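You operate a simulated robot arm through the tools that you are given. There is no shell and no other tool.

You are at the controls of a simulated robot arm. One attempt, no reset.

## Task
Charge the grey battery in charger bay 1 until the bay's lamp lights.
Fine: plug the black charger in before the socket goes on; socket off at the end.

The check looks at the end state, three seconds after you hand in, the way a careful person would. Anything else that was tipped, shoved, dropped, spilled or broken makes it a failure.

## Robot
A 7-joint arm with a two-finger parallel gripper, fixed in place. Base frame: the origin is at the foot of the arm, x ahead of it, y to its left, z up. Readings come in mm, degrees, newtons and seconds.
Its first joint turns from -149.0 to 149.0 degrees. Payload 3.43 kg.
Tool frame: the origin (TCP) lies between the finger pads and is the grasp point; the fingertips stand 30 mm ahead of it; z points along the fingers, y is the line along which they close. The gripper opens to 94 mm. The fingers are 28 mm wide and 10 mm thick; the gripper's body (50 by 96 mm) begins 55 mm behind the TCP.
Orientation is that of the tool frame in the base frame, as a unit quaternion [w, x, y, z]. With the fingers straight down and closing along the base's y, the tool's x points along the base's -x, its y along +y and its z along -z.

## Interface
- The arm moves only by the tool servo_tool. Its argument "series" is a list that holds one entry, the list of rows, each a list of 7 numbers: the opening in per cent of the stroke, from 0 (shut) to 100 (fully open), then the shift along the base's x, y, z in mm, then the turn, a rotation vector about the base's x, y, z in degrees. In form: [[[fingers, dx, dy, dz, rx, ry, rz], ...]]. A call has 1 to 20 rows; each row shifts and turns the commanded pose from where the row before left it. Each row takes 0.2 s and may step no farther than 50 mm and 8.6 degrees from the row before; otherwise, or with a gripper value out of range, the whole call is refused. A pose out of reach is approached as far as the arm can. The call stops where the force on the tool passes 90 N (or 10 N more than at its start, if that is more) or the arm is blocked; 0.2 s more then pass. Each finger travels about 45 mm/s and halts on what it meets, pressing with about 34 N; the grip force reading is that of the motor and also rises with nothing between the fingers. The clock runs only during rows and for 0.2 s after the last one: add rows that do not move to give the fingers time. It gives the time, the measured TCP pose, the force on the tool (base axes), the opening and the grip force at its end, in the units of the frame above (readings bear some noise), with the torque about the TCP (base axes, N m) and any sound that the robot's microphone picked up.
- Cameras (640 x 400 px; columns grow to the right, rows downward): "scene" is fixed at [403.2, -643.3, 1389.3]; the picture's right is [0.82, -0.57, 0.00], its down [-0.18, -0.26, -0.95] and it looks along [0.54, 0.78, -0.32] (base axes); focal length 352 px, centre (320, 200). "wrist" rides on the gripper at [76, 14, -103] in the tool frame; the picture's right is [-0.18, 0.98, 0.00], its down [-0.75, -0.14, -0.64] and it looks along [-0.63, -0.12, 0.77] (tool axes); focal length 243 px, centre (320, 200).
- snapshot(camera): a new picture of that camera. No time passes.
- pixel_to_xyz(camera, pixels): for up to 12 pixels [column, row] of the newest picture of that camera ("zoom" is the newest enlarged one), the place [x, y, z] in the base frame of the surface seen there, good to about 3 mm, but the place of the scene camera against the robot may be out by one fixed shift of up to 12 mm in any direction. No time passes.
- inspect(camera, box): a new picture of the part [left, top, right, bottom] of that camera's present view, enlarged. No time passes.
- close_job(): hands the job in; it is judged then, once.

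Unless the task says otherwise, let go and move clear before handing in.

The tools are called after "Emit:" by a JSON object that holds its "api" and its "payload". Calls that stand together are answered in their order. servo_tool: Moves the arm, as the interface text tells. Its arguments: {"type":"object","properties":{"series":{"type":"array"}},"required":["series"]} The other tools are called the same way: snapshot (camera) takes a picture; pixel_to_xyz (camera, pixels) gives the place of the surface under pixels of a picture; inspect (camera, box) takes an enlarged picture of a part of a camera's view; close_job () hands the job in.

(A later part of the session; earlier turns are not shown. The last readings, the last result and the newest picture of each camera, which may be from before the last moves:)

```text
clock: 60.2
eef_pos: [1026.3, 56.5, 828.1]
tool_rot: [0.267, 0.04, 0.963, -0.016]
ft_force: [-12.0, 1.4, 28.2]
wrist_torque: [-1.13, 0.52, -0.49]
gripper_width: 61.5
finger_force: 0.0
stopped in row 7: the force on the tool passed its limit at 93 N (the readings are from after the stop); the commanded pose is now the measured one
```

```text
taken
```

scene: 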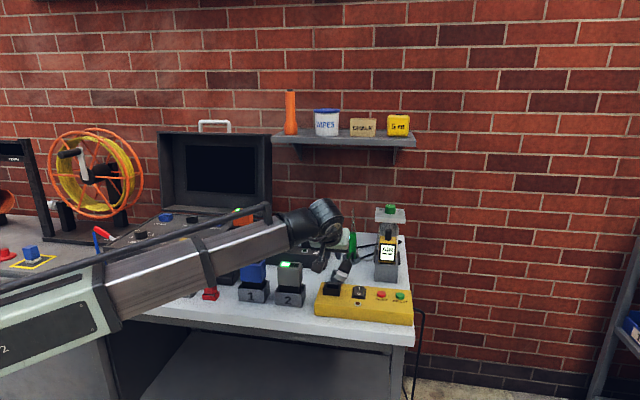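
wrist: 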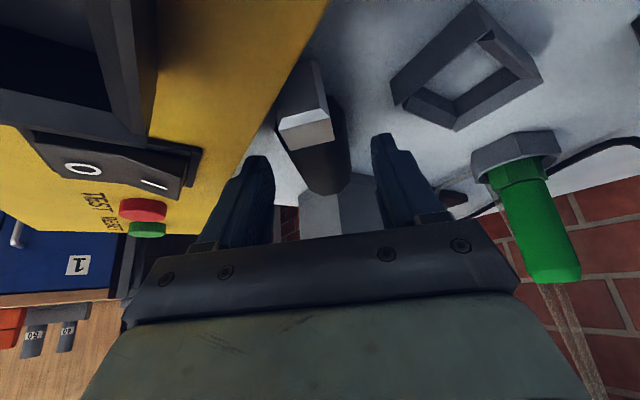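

The arm was stopped at z=828 by a contact at about y −40 mm from the TCP, i.e. at the −y finger. I'll look for what it met before moving.

Emit:
{"api": "inspect", "payload": {"camera": "wrist", "box": [180, 60, 420, 220]}}

Emit:
{"api": "inspect", "payload": {"camera": "scene", "box": [310, 220, 410, 310]}}

Emit:
{"api": "pixel_to_xyz", "payload": {"camera": "wrist", "pixels": [[290, 90], [262, 130], [230, 165], [215, 180], [255, 160], [380, 140], [300, 75], [275, 150], [300, 190], [310, 130], [345, 205], [330, 165]]}}

```text
2.50 times, centred on (300, 140) of wrist
```

zoom: 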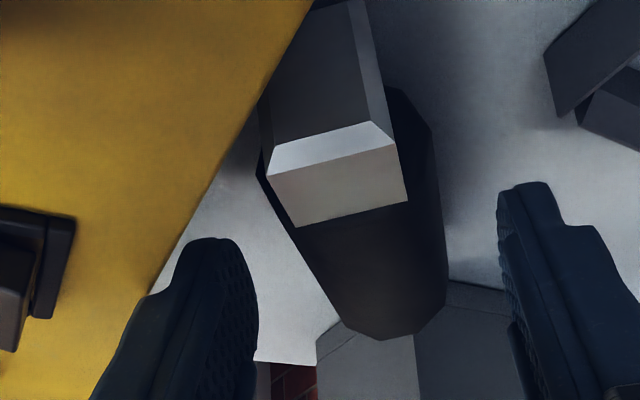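

```text
4.44 times, centred on (360, 265) of scene
```

zoom: 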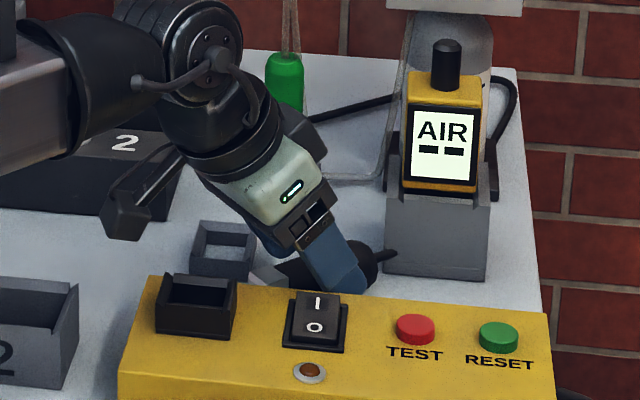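

```text
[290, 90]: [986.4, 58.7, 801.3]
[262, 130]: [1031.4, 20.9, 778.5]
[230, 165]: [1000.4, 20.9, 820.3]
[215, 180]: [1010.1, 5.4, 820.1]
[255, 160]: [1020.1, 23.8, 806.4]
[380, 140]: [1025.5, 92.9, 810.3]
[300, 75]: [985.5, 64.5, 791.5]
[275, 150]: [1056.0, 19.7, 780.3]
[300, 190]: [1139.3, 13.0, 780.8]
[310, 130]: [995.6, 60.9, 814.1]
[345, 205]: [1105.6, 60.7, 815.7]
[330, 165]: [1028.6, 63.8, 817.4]
```

The contact is the −y finger's back edge on the strip's rear top edge (v≈723 line), at the plug's head half. I'll back straight up, check nothing moved, and re-approach 16 mm further out with a narrower opening.

Emit:
{"api": "servo_tool", "payload": {"series": [[[62, 0, 0, 6, 0, 0, 0], [60, 2, 0, 10, 0, 0, 0], [58, 6, 0, 12, 0, 0, 0], [58, 8, 1, 0, 0, 0, 0], [58, 0, 0, 0, 0, 0, 0]]]}}

Emit:
{"api": "inspect", "payload": {"camera": "scene", "box": [310, 220, 420, 330]}}

Emit:
{"api": "snapshot", "payload": {"camera": "wrist"}}

```text
clock: 61.4
eef_pos: [1044.5, 57.9, 852.3]
tool_rot: [0.265, 0.04, 0.963, -0.015]
ft_force: [0.3, -0.1, -0.2]
wrist_torque: [0.02, -0.03, -0.01]
gripper_width: 54.2
finger_force: 0.0
```

```text
3.64 times, centred on (365, 275) of scene
```

zoom: 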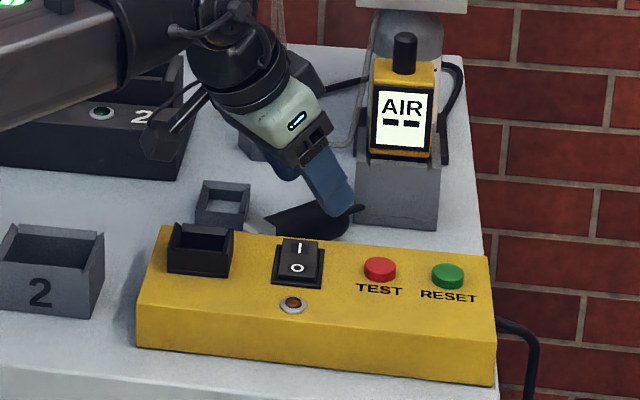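

```text
taken
```

wrist: 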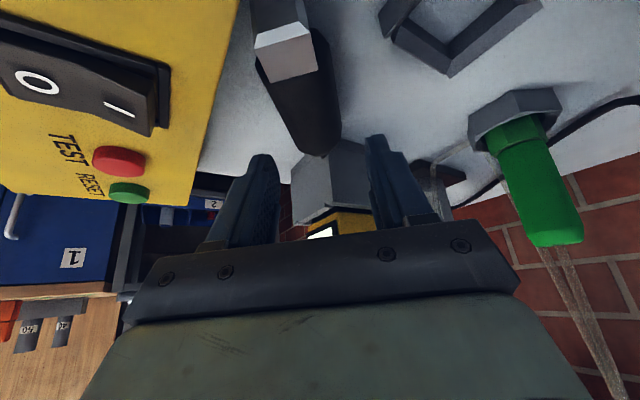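

The strip is where it was. Lowering at the new spot in small steps.

Emit:
{"api": "servo_tool", "payload": {"series": [[[58, 0, 0, -6, 0, 0, 0], [58, 0, 0, -8, 0, 0, 0], [58, 0, 0, -8, 0, 0, 0], [58, 0, 0, 0, 0, 0, 0]]]}}

Emit:
{"api": "servo_tool", "payload": {"series": [[[58, 0, 0, -5, 0, 0, 0], [58, 0, 0, -5, 0, 0, 0], [58, 0, 0, -4, 0, 0, 0], [58, 0, 0, 0, 0, 0, 0]]]}}

Emit:
{"api": "snapshot", "payload": {"camera": "wrist"}}

```text
clock: 62.4
eef_pos: [1043.1, 58.3, 830.5]
tool_rot: [0.266, 0.04, 0.963, -0.015]
ft_force: [-0.1, -0.8, 0.0]
wrist_torque: [0.03, -0.03, 0.03]
gripper_width: 54.1
finger_force: 0.1
```

```text
clock: 63.4
eef_pos: [1043.2, 57.3, 816.3]
tool_rot: [0.264, 0.039, 0.963, -0.014]
ft_force: [0.6, -0.6, 0.4]
wrist_torque: [-0.03, 0.01, -0.04]
gripper_width: 54.5
finger_force: 0.1
```

```text
taken
```

wrist: 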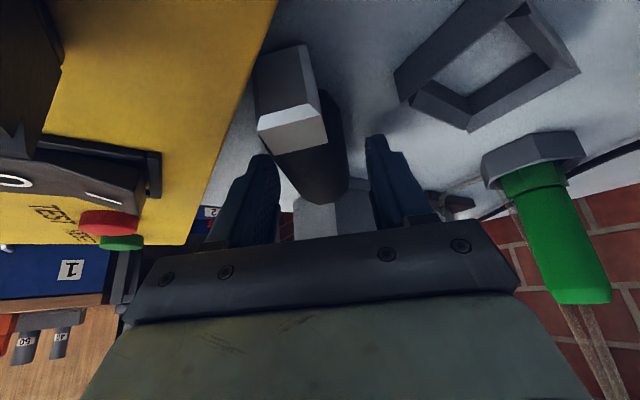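

No contact; the plug lies between the pads. Closing.

Emit:
{"api": "servo_tool", "payload": {"series": [[[50, 0, 0, 0, 0, 0, 0], [42, 0, 0, 0, 0, 0, 0], [34, 0, 0, 0, 0, 0, 0], [25, 0, 0, 0, 0, 0, 0], [20, 0, 0, 0, 0, 0, 0]]]}}

Emit:
{"api": "snapshot", "payload": {"camera": "wrist"}}

```text
clock: 64.6
eef_pos: [1043.7, 57.3, 815.4]
tool_rot: [0.265, 0.04, 0.963, -0.015]
ft_force: [0.1, -0.3, 1.1]
wrist_torque: [0.0, 0.04, 0.0]
gripper_width: 34.3
finger_force: 33.9
```

```text
taken
```

wrist: 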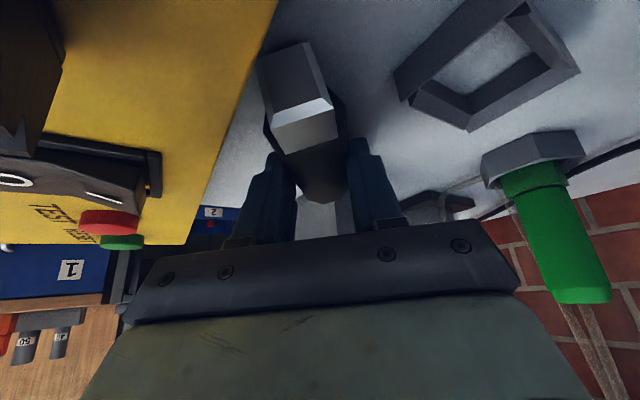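

The grip reads 34.3 mm now — flats of a faceted body — whereas the earlier grip was 38.2 mm across its corners, which explains the slip. Lifting 40 mm and sliding it away from the AIR stand.

Emit:
{"api": "servo_tool", "payload": {"series": [[[20, 0, 0, 4, 0, 0, 0], [20, 0, 0, 8, 0, 0, 0], [20, 0, 0, 10, 0, 0, 0], [20, 0, 0, 10, 0, 0, 0], [20, 0, 0, 8, 0, 0, 0], [20, 0, 0, 0, 0, 0, 0]]]}}

Emit:
{"api": "snapshot", "payload": {"camera": "wrist"}}

Emit:
{"api": "inspect", "payload": {"camera": "scene", "box": [310, 200, 420, 310]}}

```text
clock: 66.0
eef_pos: [1042.0, 56.7, 855.6]
tool_rot: [0.266, 0.04, 0.963, -0.015]
ft_force: [-0.1, -0.1, -1.1]
wrist_torque: [0.04, 0.02, -0.02]
gripper_width: 34.4
finger_force: 34.0
```

```text
taken
```

wrist: 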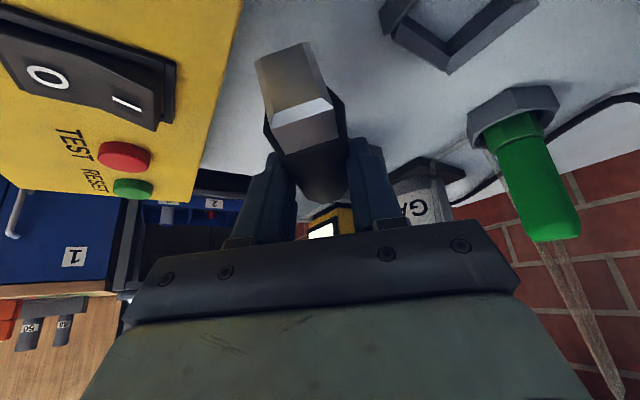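

```text
3.64 times, centred on (365, 255) of scene
```

zoom: 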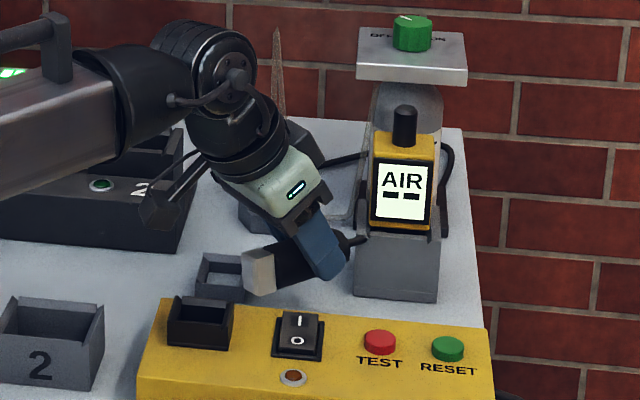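

The plug is held level in the air. Carrying it left along the free strip of bench and yawing to −45° so its head points along −x/+y.

Emit:
{"api": "servo_tool", "payload": {"series": [[[20, -10, 8, 0, 0, 0, 0], [20, -17, 14, 0, 0, 0, 0], [20, -17, 14, 0, 0, 0, -3], [20, -17, 14, 0, 0, 0, -6], [20, -17, 14, 0, 0, 0, -6], [20, -17, 14, 0, 0, 0, -6], [20, -17, 14, 0, 0, 0, -6], [20, -17, 14, 0, 0, 0, -6], [20, -17, 14, 0, 0, 0, -5], [20, -17, 15, 0, 0, 0, -2], [20, -13, 13, 0, 0, 0, 0], [20, 0, 0, 0, 0, 0, 0]]]}}

Emit:
{"api": "snapshot", "payload": {"camera": "wrist"}}

Emit:
{"api": "inspect", "payload": {"camera": "scene", "box": [230, 190, 370, 310]}}

```text
clock: 68.6
eef_pos: [866.9, 204.9, 856.4]
tool_rot: [0.244, 0.367, 0.892, -0.105]
ft_force: [0.2, -0.3, -1.1]
wrist_torque: [0.0, 0.05, -0.03]
gripper_width: 34.2
finger_force: 34.1
```

```text
taken
```

wrist: 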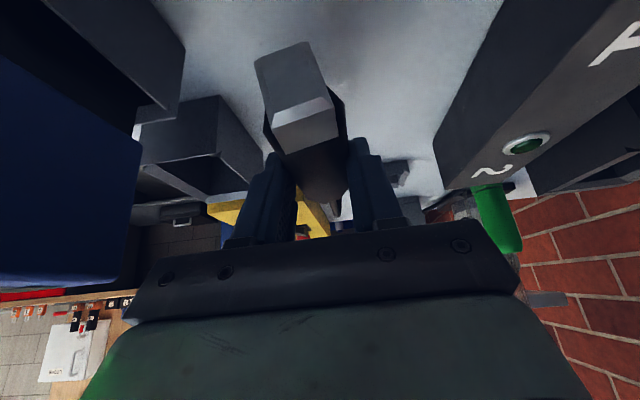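

```text
3.33 times, centred on (300, 250) of scene
```

zoom: 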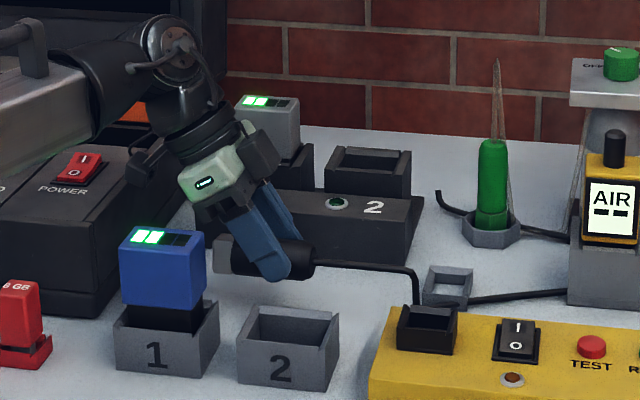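

The plug is over the free patch, head toward −x/+y, with its stub and slack cable visible toward the tray. Lowering it to the bench.

Emit:
{"api": "servo_tool", "payload": {"series": [[[20, 0, 0, -8, 0, 0, 0], [20, 0, 0, -10, 0, 0, 0], [20, 0, 0, -10, 0, 0, 0], [20, 0, 0, -7, 0, 0, 0], [20, 0, 0, -3, 0, 0, 0], [20, 0, 0, 0, 0, 0, 0]]]}}

Emit:
{"api": "servo_tool", "payload": {"series": [[[20, 0, 0, -1.5, 0, 0, 0], [20, 0, 0, 0, 0, 0, 0]]]}}

Emit:
{"api": "snapshot", "payload": {"camera": "wrist"}}

Emit:
{"api": "inspect", "payload": {"camera": "scene", "box": [230, 190, 370, 310]}}

```text
clock: 70.0
eef_pos: [867.7, 206.3, 817.7]
tool_rot: [0.244, 0.368, 0.891, -0.105]
ft_force: [-0.4, -0.3, -1.1]
wrist_torque: [-0.01, -0.01, 0.03]
gripper_width: 34.3
finger_force: 33.9
```

```text
clock: 70.6
eef_pos: [865.1, 205.2, 816.5]
tool_rot: [0.244, 0.367, 0.892, -0.105]
ft_force: [-1.0, -0.2, -1.5]
wrist_torque: [0.01, -0.03, -0.02]
gripper_width: 34.2
finger_force: 34.6
```

```text
taken
```

wrist: 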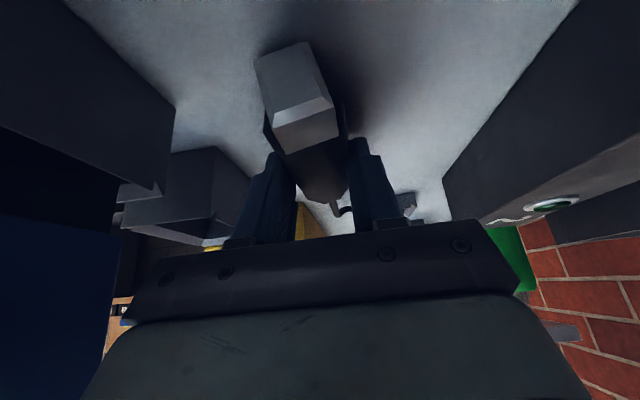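

```text
3.33 times, centred on (300, 250) of scene
```

zoom: 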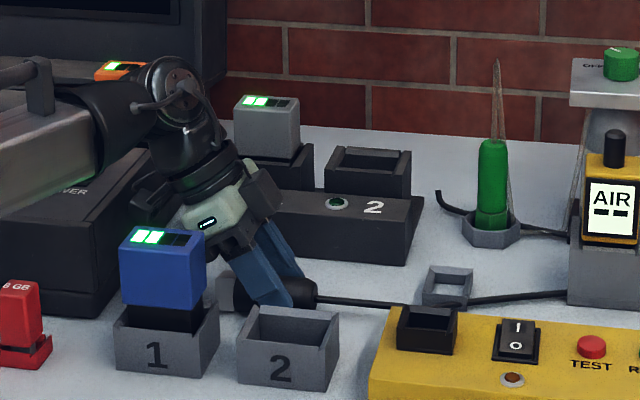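

Nearly down (pick height was 815.4). One more millimetre, then release.

Emit:
{"api": "servo_tool", "payload": {"series": [[[20, 0, 0, -1, 0, 0, 0], [20, 0, 0, 0, 0, 0, 0], [35, 0, 0, 0, 0, 0, 0], [48, 0, 0, 0, 0, 0, 0], [58, 0, 0, 0, 0, 0, 0], [58, 0, 0, 0, 0, 0, 0]]]}}

Emit:
{"api": "snapshot", "payload": {"camera": "wrist"}}

```text
clock: 72.0
eef_pos: [867.1, 205.2, 816.0]
tool_rot: [0.244, 0.367, 0.892, -0.104]
ft_force: [-0.3, -1.1, -0.2]
wrist_torque: [0.05, 0.01, -0.02]
gripper_width: 54.5
finger_force: 0.1
```

```text
taken
```

wrist: 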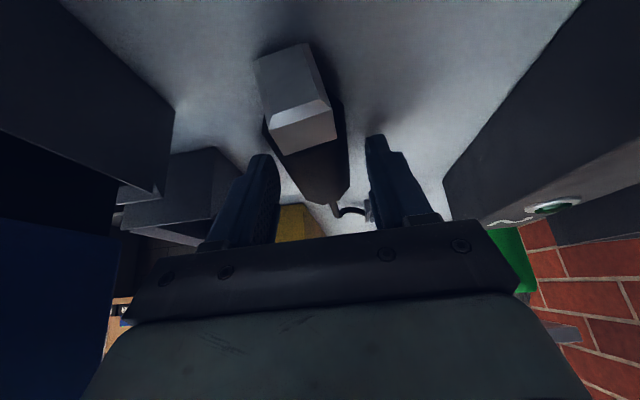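

The plug rests on the bench. I'll rise clear and lean the tool the other way (30° toward the plug's head) for the regrasp that will let it stand upright.

Emit:
{"api": "servo_tool", "payload": {"series": [[[58, 0, 0, 8, 0, 0, 0], [58, 0, 0, 15, 0, 0, 0], [58, 0, 0, 20, 0, 0, 0], [58, 0, 0, 20, 0, 0, 0], [58, 0, 0, 20, 3, 3, 0], [58, 0, 0, 10, 5, 5, 0], [58, 0, 0, 5, 5, 5, 0], [58, 0, 0, 0, 5, 5, 0], [58, 0, 0, 0, 5, 5, 0], [58, 0, 0, 0, 5, 5, 0], [58, 0, 0, 0, 5, 5, 0], [58, 0, 0, 0, 5, 5, 0], [58, 0, 0, 0, 4.4, 4.4, 0], [58, 0, 0, 0, 0, 0, 0]]]}}

Emit:
{"api": "snapshot", "payload": {"camera": "wrist"}}

Emit:
{"api": "inspect", "payload": {"camera": "scene", "box": [230, 190, 370, 310]}}

```text
clock: 75.0
eef_pos: [866.8, 205.6, 914.6]
tool_rot: [-0.234, 0.367, 0.896, 0.095]
ft_force: [0.2, 0.5, 0.5]
wrist_torque: [0.02, 0.04, 0.02]
gripper_width: 54.3
finger_force: 0.0
```

```text
taken
```

wrist: 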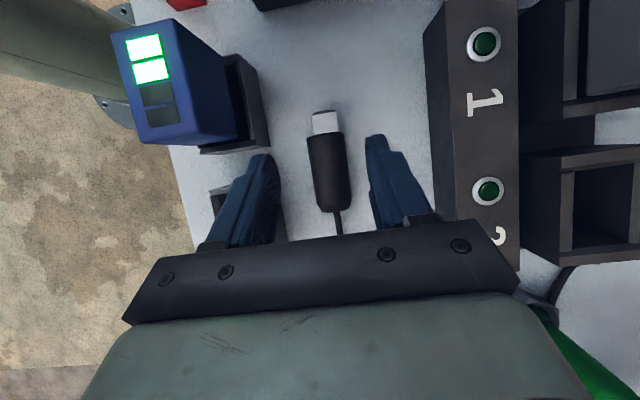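

```text
3.33 times, centred on (300, 250) of scene
```

zoom: 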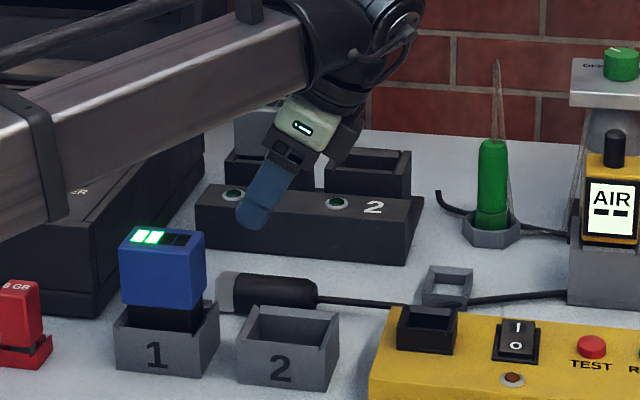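

The plug lies neatly along the bench with its head at wrist (325,122) and stub at (337,222). Measuring it for the regrasp.

Emit:
{"api": "inspect", "payload": {"camera": "wrist", "box": [270, 90, 390, 240]}}

Emit:
{"api": "pixel_to_xyz", "payload": {"camera": "wrist", "pixels": [[325, 122], [314, 118], [338, 114], [328, 145], [330, 170], [332, 195], [308, 150], [347, 148], [313, 190], [350, 190], [336, 220], [338, 232]]}}

```text
2.67 times, centred on (330, 165) of wrist
```

zoom: 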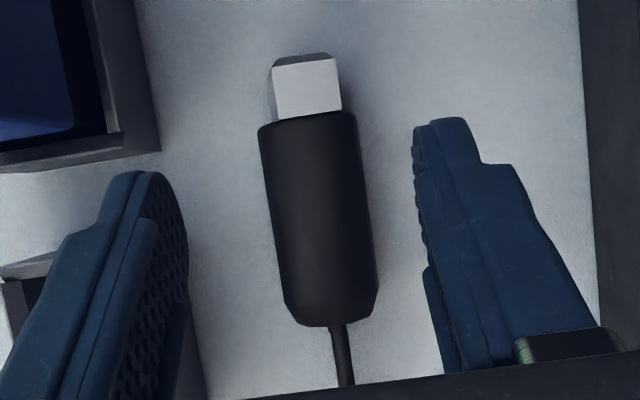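

```text
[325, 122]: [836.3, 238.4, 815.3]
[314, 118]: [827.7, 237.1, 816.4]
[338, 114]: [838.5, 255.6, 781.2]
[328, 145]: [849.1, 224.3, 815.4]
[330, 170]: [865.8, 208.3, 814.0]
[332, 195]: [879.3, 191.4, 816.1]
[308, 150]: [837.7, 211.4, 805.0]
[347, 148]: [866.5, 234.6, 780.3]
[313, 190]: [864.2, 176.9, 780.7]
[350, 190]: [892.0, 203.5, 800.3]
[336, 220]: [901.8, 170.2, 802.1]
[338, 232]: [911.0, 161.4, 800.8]
```

Body spans u 432–500 along the bench, axis at v≈759, z≈798, parallel to the tool. Shifting 8.5 mm along it and lowering to z≈816 for the regrasp.

Emit:
{"api": "servo_tool", "payload": {"series": [[[58, 3, -3, -10, 0, 0, 0], [58, 3, -2.5, -15, 0, 0, 0], [58, 0, 0, -15, 0, 0, 0], [58, 0, 0, -15, 0, 0, 0], [58, 0, 0, -15, 0, 0, 0], [58, 0, 0, -12, 0, 0, 0], [58, 0, 0, -8, 0, 0, 0], [58, 0, 0, 0, 0, 0, 0]]]}}

Emit:
{"api": "snapshot", "payload": {"camera": "wrist"}}

Emit:
{"api": "inspect", "payload": {"camera": "scene", "box": [230, 190, 370, 310]}}

```text
clock: 76.8
eef_pos: [874.2, 200.2, 823.2]
tool_rot: [-0.233, 0.368, 0.895, 0.095]
ft_force: [0.4, -0.7, 0.7]
wrist_torque: [0.02, -0.01, 0.0]
gripper_width: 54.2
finger_force: 0.0
```

```text
taken
```

wrist: 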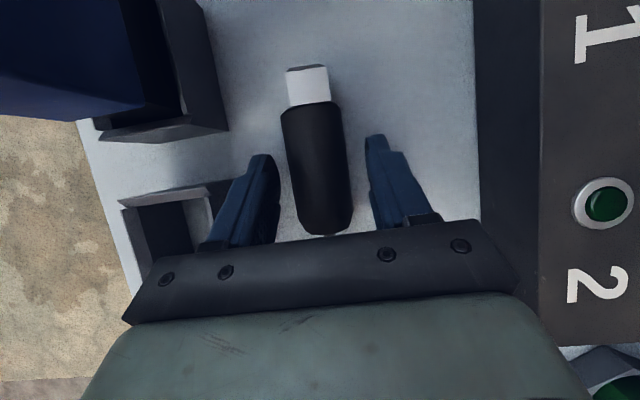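

```text
3.33 times, centred on (300, 250) of scene
```

zoom: 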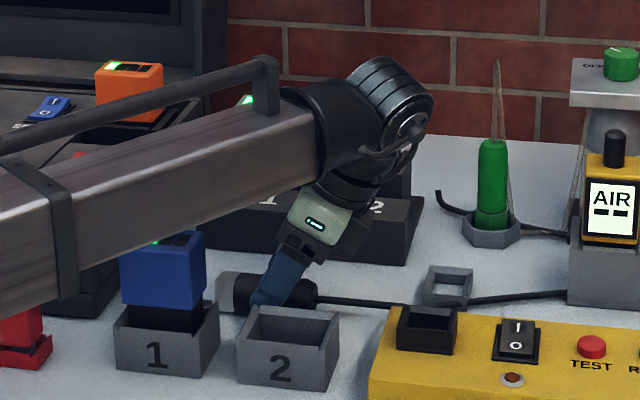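

Aligned, plug midway between the fingers. Lowering the last 7 mm.

Emit:
{"api": "servo_tool", "payload": {"series": [[[58, 0, 0, -3, 0, 0, 0], [58, 0, 0, -4, 0, 0, 0], [58, 0, 0, 0, 0, 0, 0]]]}}

Emit:
{"api": "servo_tool", "payload": {"series": [[[50, 0, 0, 0, 0, 0, 0], [42, 0, 0, 0, 0, 0, 0], [34, 0, 0, 0, 0, 0, 0], [25, 0, 0, 0, 0, 0, 0], [20, 0, 0, 0, 0, 0, 0]]]}}

Emit:
{"api": "snapshot", "payload": {"camera": "wrist"}}

```text
clock: 77.6
eef_pos: [874.6, 200.1, 816.8]
tool_rot: [-0.234, 0.367, 0.896, 0.094]
ft_force: [0.6, 0.2, 0.7]
wrist_torque: [0.02, 0.02, 0.0]
gripper_width: 54.5
finger_force: 0.2
```

```text
clock: 78.8
eef_pos: [873.9, 200.6, 817.8]
tool_rot: [-0.234, 0.367, 0.895, 0.095]
ft_force: [0.7, -0.4, 1.5]
wrist_torque: [0.01, 0.03, -0.01]
gripper_width: 33.9
finger_force: 33.7
```

```text
taken
```

wrist: 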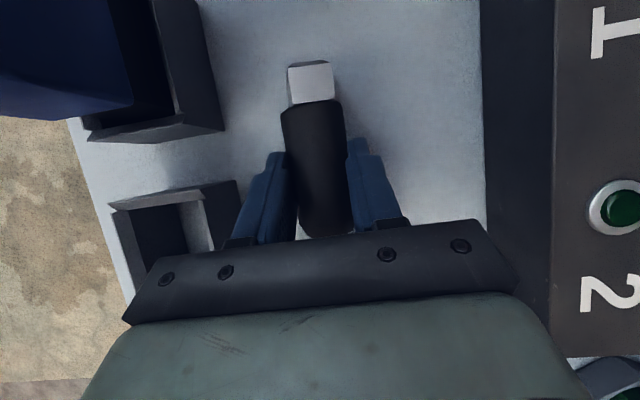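

Regrasped at 33.9 mm on the flats. Lifting to z≈915.

Emit:
{"api": "servo_tool", "payload": {"series": [[[20, 0, 0, 5, 0, 0, 0], [20, 0, 0, 12, 0, 0, 0], [20, 0, 0, 15, 0, 0, 0], [20, 0, 0, 15, 0, 0, 0], [20, 0, 0, 15, 0, 0, 0], [20, 0, 0, 15, 0, 0, 0], [20, 0, 0, 12, 0, 0, 0], [20, 0, 0, 8, 0, 0, 0], [20, 0, 0, 0, 0, 0, 0]]]}}

Emit:
{"api": "inspect", "payload": {"camera": "scene", "box": [230, 190, 370, 310]}}

```text
clock: 80.8
eef_pos: [872.5, 200.1, 913.3]
tool_rot: [-0.233, 0.366, 0.896, 0.094]
ft_force: [0.0, 0.0, -0.8]
wrist_torque: [-0.02, 0.02, 0.0]
gripper_width: 34.0
finger_force: 33.8
```

```text
3.33 times, centred on (300, 250) of scene
```

zoom: 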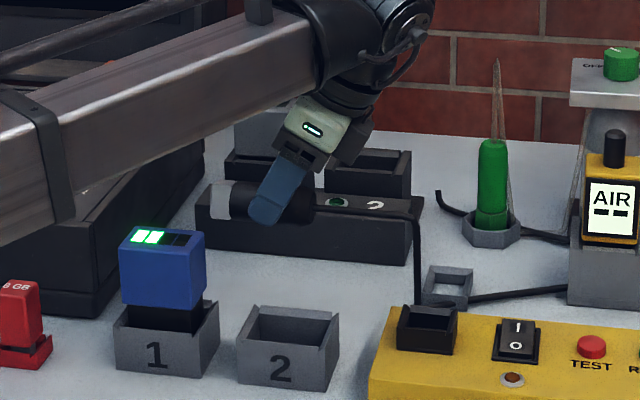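

The plug is held level with its cable slack. Pitching it upright (head down) in 7.5° steps while drifting toward the outlet side to keep clear of the left device.

Emit:
{"api": "servo_tool", "payload": {"series": [[[20, 3.5, -3.5, 0, -3.5, -3.5, 0], [20, 3.5, -3.5, 0, -5.3, -5.3, 0], [20, 3.5, -3.5, 0, -5.3, -5.3, 0], [20, 3.5, -3.5, 0, -5.3, -5.3, 0], [20, 3.5, -3.5, 0, -5.3, -5.3, 0], [20, 3.5, -3.5, 0, -5.3, -5.3, 0], [20, 3.5, -3.5, 0, -3.5, -3.5, 0], [20, 0, 0, 0, 0, 0, 0]]]}}

Emit:
{"api": "inspect", "payload": {"camera": "scene", "box": [230, 190, 370, 310]}}

Emit:
{"api": "snapshot", "payload": {"camera": "wrist"}}

```text
clock: 82.6
eef_pos: [896.3, 174.0, 914.0]
tool_rot: [0.145, 0.376, 0.913, -0.064]
ft_force: [-0.3, -0.2, -0.6]
wrist_torque: [0.02, -0.01, -0.01]
gripper_width: 33.8
finger_force: 34.2
```

```text
3.33 times, centred on (300, 250) of scene
```

zoom: 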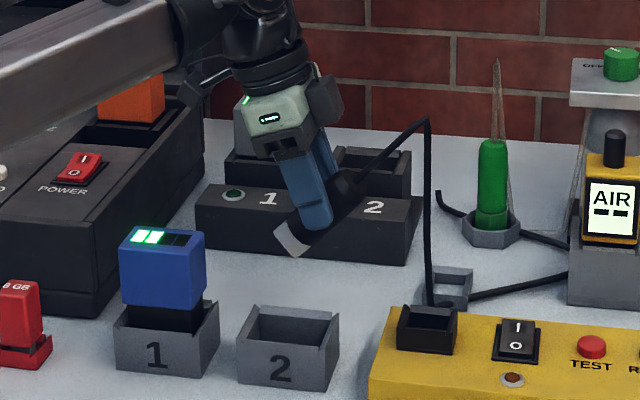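

```text
taken
```

wrist: 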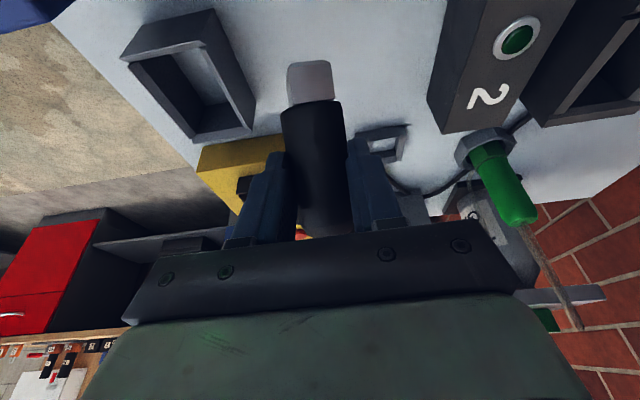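

The plug is at half-way, firmly held. Continuing the remaining 43°.

Emit:
{"api": "servo_tool", "payload": {"series": [[[20, 3, -3, 0, -3.7, -3.7, 0], [20, 3.5, -3.5, 0, -5.3, -5.3, 0], [20, 3.5, -3.5, 0, -5.3, -5.3, 0], [20, 3.5, -3.5, 0, -5.3, -5.3, 0], [20, 3, -3, 0, -5.3, -5.3, 0], [20, 3, -3, 0, -5.3, -5.3, 0], [20, 0, 0, 0, 0, 0, 0]]]}}

Emit:
{"api": "inspect", "payload": {"camera": "scene", "box": [230, 190, 370, 310]}}

Emit:
{"api": "snapshot", "payload": {"camera": "wrist"}}

```text
clock: 84.2
eef_pos: [917.2, 157.0, 914.4]
tool_rot: [0.468, 0.328, 0.796, -0.197]
ft_force: [0.2, -0.1, -0.6]
wrist_torque: [0.01, 0.01, 0.02]
gripper_width: 34.0
finger_force: 33.3
```

```text
3.33 times, centred on (300, 250) of scene
```

zoom: 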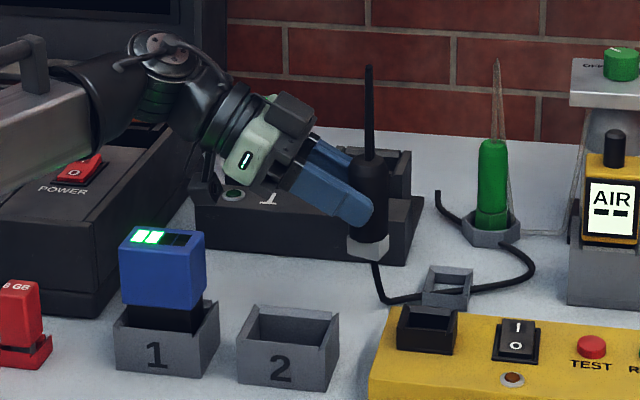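

```text
taken
```

wrist: 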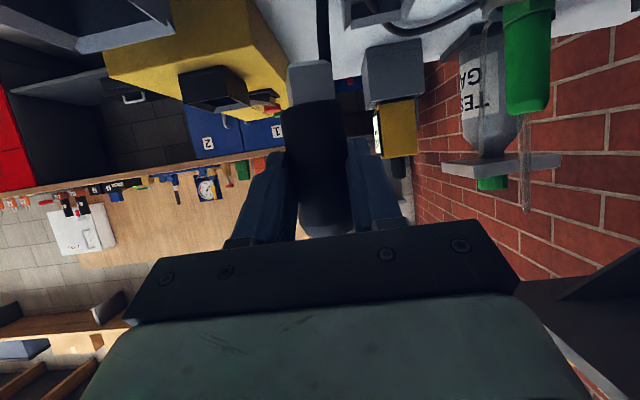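

The plug now stands upright in the grip with the head down, tool tilted 61° along the bench. I'll measure the head's corners and the outlet in this wrist view.

Emit:
{"api": "inspect", "payload": {"camera": "wrist", "box": [250, 30, 370, 130]}}

Emit:
{"api": "pixel_to_xyz", "payload": {"camera": "wrist", "pixels": [[288, 68], [330, 63], [310, 66], [292, 100], [333, 95], [312, 85], [305, 120], [318, 160], [290, 150], [343, 140], [323, 40], [215, 85]]}}

```text
4.00 times, centred on (310, 80) of wrist
```

zoom: 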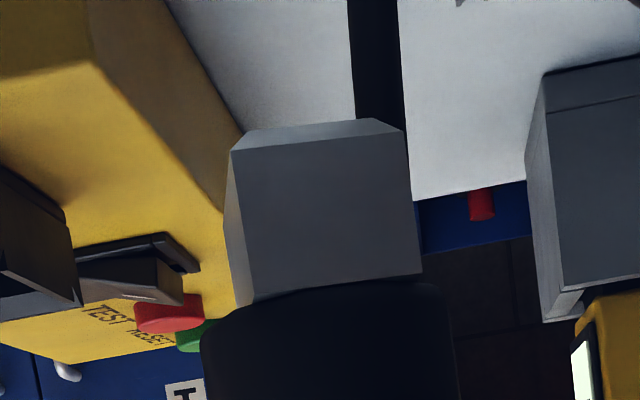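

```text
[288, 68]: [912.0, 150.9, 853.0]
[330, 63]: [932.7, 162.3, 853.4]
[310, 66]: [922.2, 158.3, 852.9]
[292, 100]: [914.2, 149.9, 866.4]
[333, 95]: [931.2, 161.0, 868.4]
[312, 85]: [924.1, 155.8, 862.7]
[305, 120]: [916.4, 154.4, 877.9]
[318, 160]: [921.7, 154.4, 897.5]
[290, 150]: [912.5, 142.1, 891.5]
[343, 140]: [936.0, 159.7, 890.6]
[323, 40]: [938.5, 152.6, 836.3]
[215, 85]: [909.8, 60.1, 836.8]
```

The plug's axis sits about 20 mm ahead of the TCP along the bench direction, head bottom at z≈852. Carrying it over the outlet: target TCP about (904,49,915).

Emit:
{"api": "servo_tool", "payload": {"series": [[[20, -1, -8, 0, 0, 0, 0], [20, -2, -16, 0, 0, 0, 0], [20, -2, -18, 0, 0, 0, 0], [20, -2, -18, 0, 0, 0, 0], [20, -2, -18, 0, 0, 0, 0], [20, -2, -16, 0, 0, 0, 0], [20, -2, -10, 0, 0, 0, 0], [20, 0, -4, 0, 0, 0, 0], [20, 0, 0, 0, 0, 0, 0]]]}}

Emit:
{"api": "snapshot", "payload": {"camera": "wrist"}}

Emit:
{"api": "inspect", "payload": {"camera": "wrist", "box": [240, 0, 400, 120]}}

Emit:
{"api": "inspect", "payload": {"camera": "scene", "box": [250, 190, 390, 320]}}

```text
clock: 86.2
eef_pos: [904.1, 48.8, 914.3]
tool_rot: [0.467, 0.328, 0.797, -0.197]
ft_force: [0.0, -0.2, -0.8]
wrist_torque: [-0.01, 0.04, 0.03]
gripper_width: 33.7
finger_force: 34.2
```

```text
taken
```

wrist: 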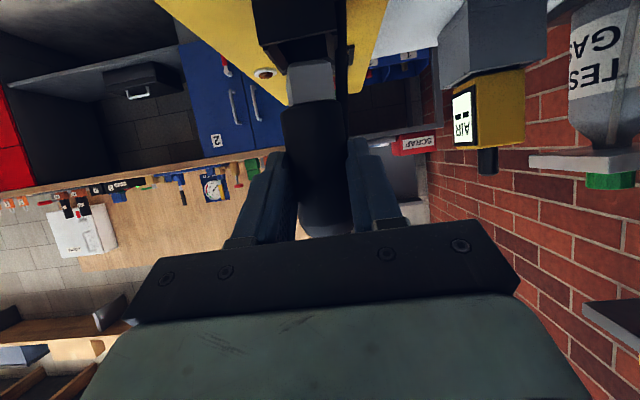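

```text
3.33 times, centred on (320, 60) of wrist
```

zoom: 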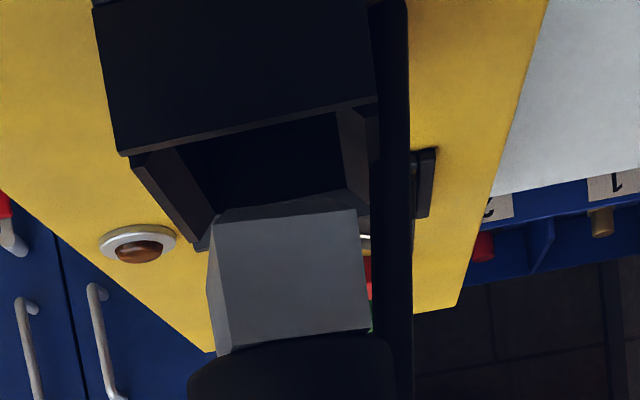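

```text
3.08 times, centred on (320, 255) of scene
```

zoom: 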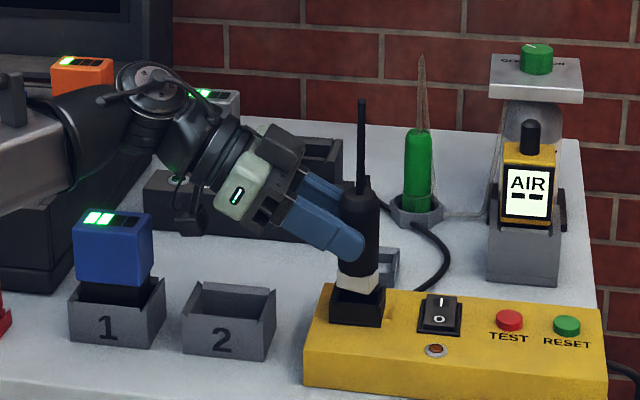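

The head hangs just above the outlet. I'll measure the head's bottom edge and the outlet's inner walls in this view for the last correction.

Emit:
{"api": "inspect", "payload": {"camera": "wrist", "box": [260, 10, 360, 90]}}

Emit:
{"api": "pixel_to_xyz", "payload": {"camera": "wrist", "pixels": [[289, 67], [330, 63], [310, 66], [310, 80], [286, 60], [276, 50], [326, 40], [331, 55], [300, 50], [262, 48], [330, 33], [300, 40]]}}

```text
5.00 times, centred on (310, 50) of wrist
```

zoom: 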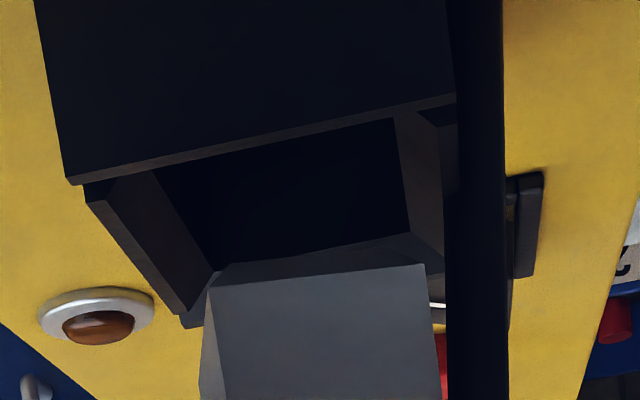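

```text
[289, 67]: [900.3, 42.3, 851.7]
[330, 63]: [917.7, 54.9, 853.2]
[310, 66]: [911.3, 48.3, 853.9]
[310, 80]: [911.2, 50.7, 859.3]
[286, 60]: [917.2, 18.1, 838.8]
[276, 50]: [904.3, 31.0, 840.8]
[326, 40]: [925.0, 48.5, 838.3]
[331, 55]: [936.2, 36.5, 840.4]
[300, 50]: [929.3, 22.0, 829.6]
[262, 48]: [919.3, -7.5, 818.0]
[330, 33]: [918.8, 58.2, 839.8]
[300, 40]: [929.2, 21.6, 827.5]
```

The head looks slightly rolled and yawed in the grip relative to the outlet. I'll check it in the scene camera at high zoom before correcting.

Emit:
{"api": "inspect", "payload": {"camera": "scene", "box": [315, 210, 355, 300]}}

Emit:
{"api": "inspect", "payload": {"camera": "scene", "box": [315, 265, 355, 300]}}

```text
4.44 times, centred on (335, 255) of scene
```

zoom: 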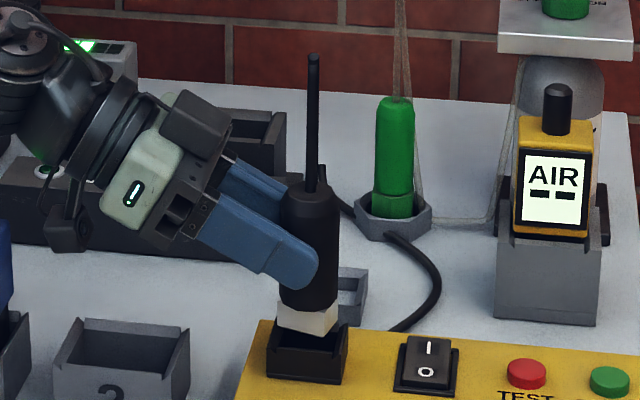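

```text
11.43 times, centred on (335, 282) of scene
```

zoom: 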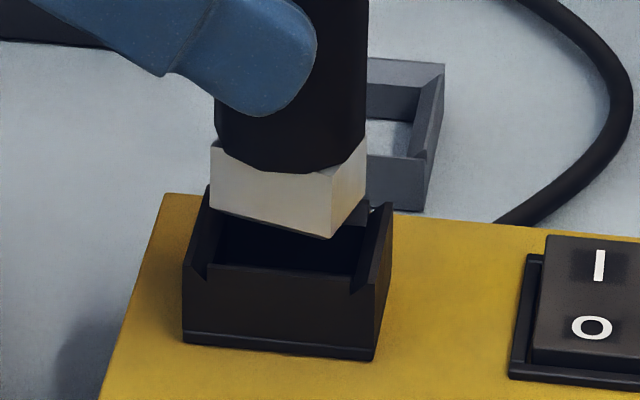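

The high zoom shows the head turned about 15° clockwise relative to the outlet (front edge slope 0.25 against 0.10). I'll yaw the tool +15° about the plug's axis and look again.

Emit:
{"api": "servo_tool", "payload": {"series": [[[20, -1, -1.2, 2, 0, 0, 4], [20, -1.2, -1.6, 0, 0, 0, 6], [20, -1, -1.4, 0, 0, 0, 5], [20, 0, 0, 0, 0, 0, 0]]]}}

Emit:
{"api": "inspect", "payload": {"camera": "scene", "box": [315, 265, 355, 300]}}

Emit:
{"api": "snapshot", "payload": {"camera": "wrist"}}

Emit:
{"api": "inspect", "payload": {"camera": "wrist", "box": [260, 10, 360, 90]}}

```text
clock: 87.2
eef_pos: [900.1, 43.1, 915.3]
tool_rot: [0.489, 0.221, 0.833, -0.134]
ft_force: [0.2, 0.1, -0.4]
wrist_torque: [0.04, 0.06, 0.01]
gripper_width: 34.2
finger_force: 34.1
```

```text
11.43 times, centred on (335, 282) of scene
```

zoom: 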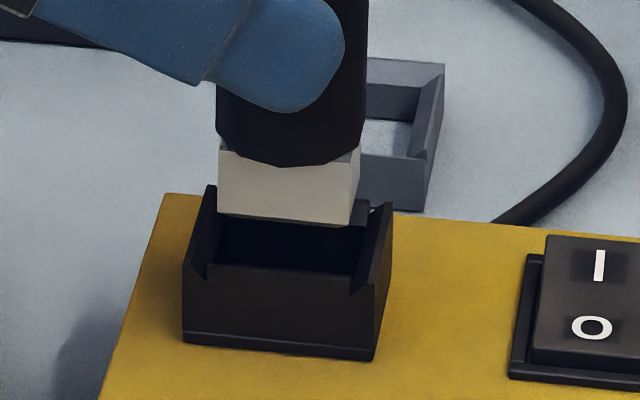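

```text
taken
```

wrist: 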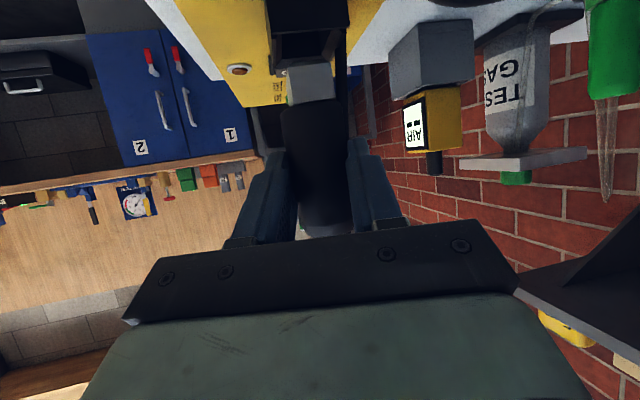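

```text
5.00 times, centred on (310, 50) of wrist
```

zoom: 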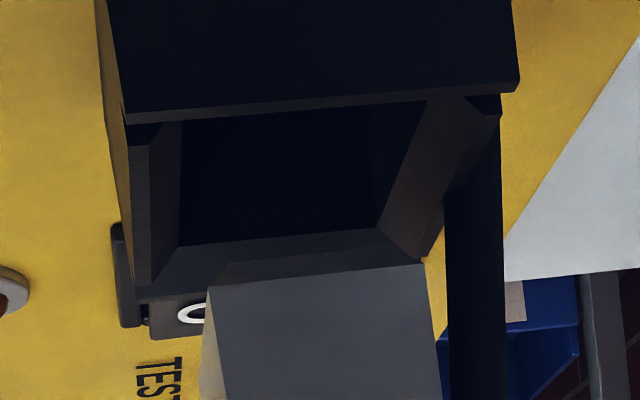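

The yaw now matches (front edge slope 0.106). Checking the remaining lateral offset by measuring the outlet's inner edges in this view.

Emit:
{"api": "pixel_to_xyz", "payload": {"camera": "wrist", "pixels": [[289, 68], [330, 64], [310, 66], [280, 40], [279, 55], [328, 42], [322, 52], [300, 58], [276, 45], [335, 40], [300, 61], [310, 80]]}}

```text
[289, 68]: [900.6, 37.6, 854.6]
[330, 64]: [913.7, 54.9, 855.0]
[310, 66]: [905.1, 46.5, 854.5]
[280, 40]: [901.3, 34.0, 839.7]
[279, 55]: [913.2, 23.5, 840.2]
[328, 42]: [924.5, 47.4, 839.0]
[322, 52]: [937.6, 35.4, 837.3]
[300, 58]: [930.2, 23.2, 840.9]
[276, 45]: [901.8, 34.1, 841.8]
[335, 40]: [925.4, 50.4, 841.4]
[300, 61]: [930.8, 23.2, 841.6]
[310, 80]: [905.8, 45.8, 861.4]
```

Head centre is about (u 624.5, v 672.7) against the hole's (625, 674.5); I'll shift about 1.3 mm toward the back and start lowering in small steps with force checks.

Emit:
{"api": "servo_tool", "payload": {"series": [[[20, 0.9, 0.9, -3, 0, 0, 0], [20, 0, 0, -5, 0, 0, 0], [20, 0, 0, -3, 0, 0, 0], [20, 0, 0, 0, 0, 0, 0]]]}}

Emit:
{"api": "inspect", "payload": {"camera": "scene", "box": [315, 265, 355, 300]}}

Emit:
{"api": "inspect", "payload": {"camera": "wrist", "box": [260, 10, 360, 90]}}

```text
clock: 88.2
eef_pos: [902.5, 45.2, 904.6]
tool_rot: [0.488, 0.222, 0.833, -0.135]
ft_force: [0.3, 0.8, -0.3]
wrist_torque: [0.01, 0.03, -0.01]
gripper_width: 33.9
finger_force: 34.0
```

```text
11.43 times, centred on (335, 282) of scene
```

zoom: 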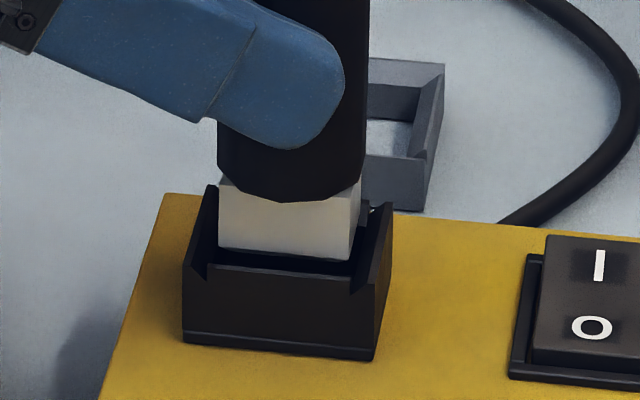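

```text
5.00 times, centred on (310, 50) of wrist
```

zoom: 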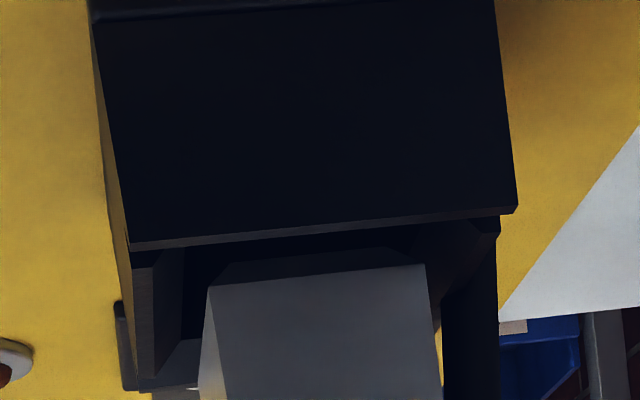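

At rim level the head sits about 2 mm too far toward the back and slightly right of centre; I'll correct by (−1.7,−1.0) mm and recheck before going in.

Emit:
{"api": "servo_tool", "payload": {"series": [[[20, -1.7, -1.0, 0, 0, 0, 0], [20, 0, 0, 0, 0, 0, 0], [20, 0, 0, 0, 0, 0, 0]]]}}

Emit:
{"api": "inspect", "payload": {"camera": "scene", "box": [320, 270, 350, 298]}}

Emit:
{"api": "inspect", "payload": {"camera": "wrist", "box": [270, 30, 350, 90]}}

```text
clock: 89.0
eef_pos: [900.3, 44.4, 906.1]
tool_rot: [0.489, 0.222, 0.833, -0.134]
ft_force: [-0.1, 0.5, -0.2]
wrist_torque: [-0.02, 0.04, -0.02]
gripper_width: 33.8
finger_force: 33.9
```

```text
14.29 times, centred on (335, 284) of scene
```

zoom: 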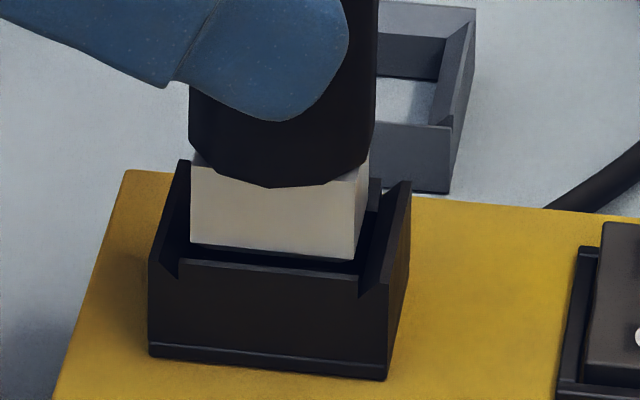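

```text
6.67 times, centred on (310, 60) of wrist
```

zoom: 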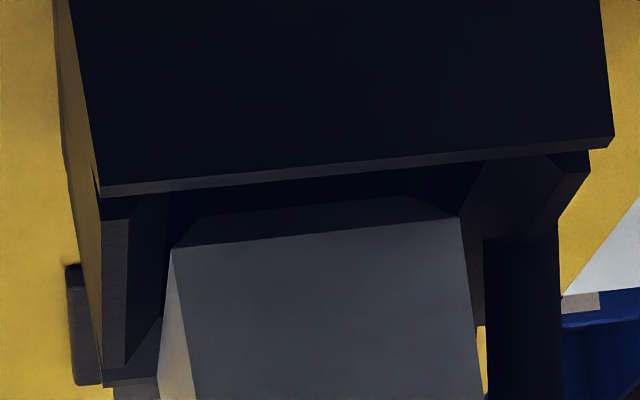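

Now the head is within the funnel on all sides (left/right gaps about 2 and 1 mm). Lowering in 2–3 mm steps with force checks.

Emit:
{"api": "servo_tool", "payload": {"series": [[[20, 0.4, 0.4, -2, 0, 0, 0], [20, 0, 0, -2, 0, 0, 0], [20, 0, 0, 0, 0, 0, 0]]]}}

Emit:
{"api": "servo_tool", "payload": {"series": [[[20, 0, 0, -2, 0, 0, 0], [20, 0, 0, 0, 0, 0, 0]]]}}

Emit:
{"api": "inspect", "payload": {"camera": "scene", "box": [320, 270, 350, 298]}}

```text
clock: 89.8
eef_pos: [901.2, 43.4, 899.7]
tool_rot: [0.488, 0.222, 0.833, -0.135]
ft_force: [-0.5, -0.5, -0.9]
wrist_torque: [0.01, -0.01, -0.03]
gripper_width: 34.0
finger_force: 34.5
```

```text
clock: 90.4
eef_pos: [901.2, 44.7, 900.1]
tool_rot: [0.49, 0.221, 0.833, -0.135]
ft_force: [3.3, -1.1, 12.5]
wrist_torque: [-0.31, -0.4, 0.07]
gripper_width: 33.7
finger_force: 34.1
```

```text
14.29 times, centred on (335, 284) of scene
```

zoom: 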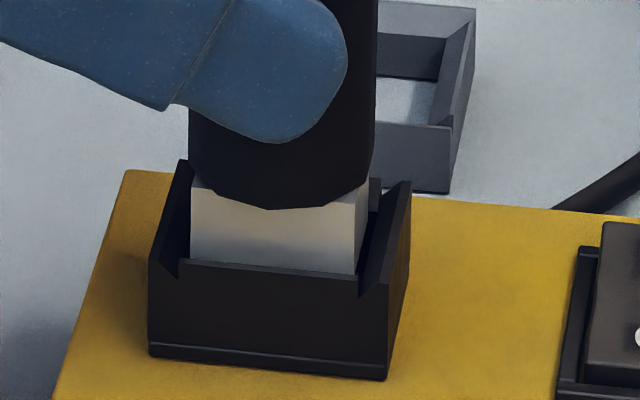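

Light contact (12 N) with the forces pointing to the front-side bevel. Backing up 1 mm, shifting 1 mm toward the back, and trying again.

Emit:
{"api": "servo_tool", "payload": {"series": [[[20, 0.4, 0.4, 1.5, 0, 0, 0], [20, 0.5, 0.3, 0, 0, 0, 0], [20, 0, 0, -2, 0, 0, 0], [20, 0, 0, 0, 0, 0, 0]]]}}

Emit:
{"api": "servo_tool", "payload": {"series": [[[20, 0, 0, -1.5, 0, 0, 0], [20, 0, 0, 0, 0, 0, 0]]]}}

```text
clock: 91.4
eef_pos: [902.2, 45.0, 897.0]
tool_rot: [0.488, 0.221, 0.834, -0.134]
ft_force: [-0.7, -0.5, -1.0]
wrist_torque: [0.02, 0.02, 0.02]
gripper_width: 33.8
finger_force: 34.1
```

```text
clock: 92.0
eef_pos: [900.5, 44.5, 896.1]
tool_rot: [0.488, 0.223, 0.833, -0.135]
ft_force: [0.2, -0.7, -0.6]
wrist_torque: [0.04, 0.0, 0.0]
gripper_width: 34.0
finger_force: 33.8
```

It slipped past the bevel, no force at z≈896. Continuing down.

Emit:
{"api": "servo_tool", "payload": {"series": [[[20, 0, 0, -2, 0, 0, 0], [20, 0, 0, 0, 0, 0, 0]]]}}

Emit:
{"api": "servo_tool", "payload": {"series": [[[20, 0, 0, -2, 0, 0, 0], [20, 0, 0, 0, 0, 0, 0]]]}}

Emit:
{"api": "inspect", "payload": {"camera": "scene", "box": [320, 270, 350, 298]}}

```text
clock: 92.6
eef_pos: [901.0, 45.1, 896.1]
tool_rot: [0.489, 0.222, 0.833, -0.135]
ft_force: [-0.1, 1.0, -1.2]
wrist_torque: [0.01, 0.01, 0.02]
gripper_width: 33.8
finger_force: 34.3
```

```text
clock: 93.2
eef_pos: [902.2, 44.6, 892.1]
tool_rot: [0.488, 0.222, 0.833, -0.134]
ft_force: [0.5, -0.5, -0.5]
wrist_torque: [0.02, 0.0, 0.0]
gripper_width: 33.8
finger_force: 34.0
```

```text
14.29 times, centred on (335, 284) of scene
```

zoom: 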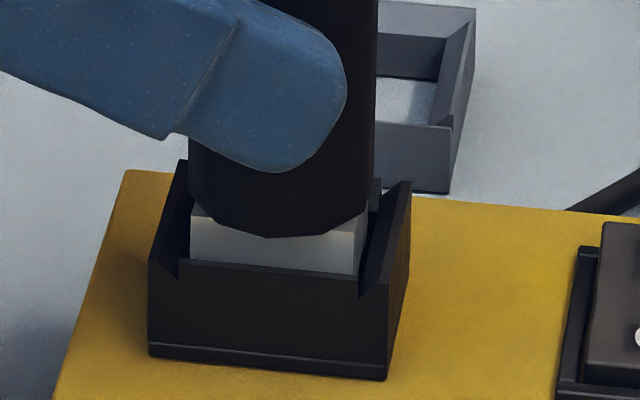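

The head is sliding in freely. Continuing until it bottoms.

Emit:
{"api": "servo_tool", "payload": {"series": [[[20, 0, 0, -2, 0, 0, 0], [20, 0, 0, -1, 0, 0, 0], [20, 0, 0, 0, 0, 0, 0]]]}}

Emit:
{"api": "servo_tool", "payload": {"series": [[[20, 0, 0, -2, 0, 0, 0], [20, 0, 0, -1, 0, 0, 0], [20, 0, 0, 0, 0, 0, 0]]]}}

Emit:
{"api": "inspect", "payload": {"camera": "scene", "box": [320, 270, 350, 298]}}

```text
clock: 94.0
eef_pos: [902.5, 45.8, 890.1]
tool_rot: [0.489, 0.222, 0.833, -0.135]
ft_force: [-2.6, 1.7, 5.6]
wrist_torque: [0.08, 0.06, 0.01]
gripper_width: 34.0
finger_force: 33.6
```

```text
clock: 94.8
eef_pos: [901.5, 44.9, 891.2]
tool_rot: [0.491, 0.221, 0.831, -0.135]
ft_force: [-3.7, 7.3, 41.8]
wrist_torque: [0.06, -0.17, 0.0]
gripper_width: 34.1
finger_force: 34.1
```

```text
14.29 times, centred on (335, 284) of scene
```

zoom: 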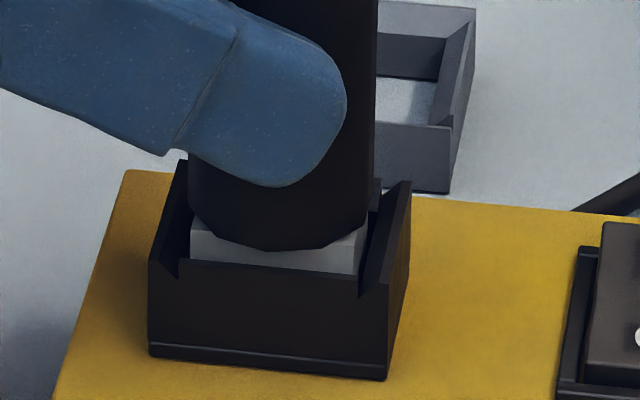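

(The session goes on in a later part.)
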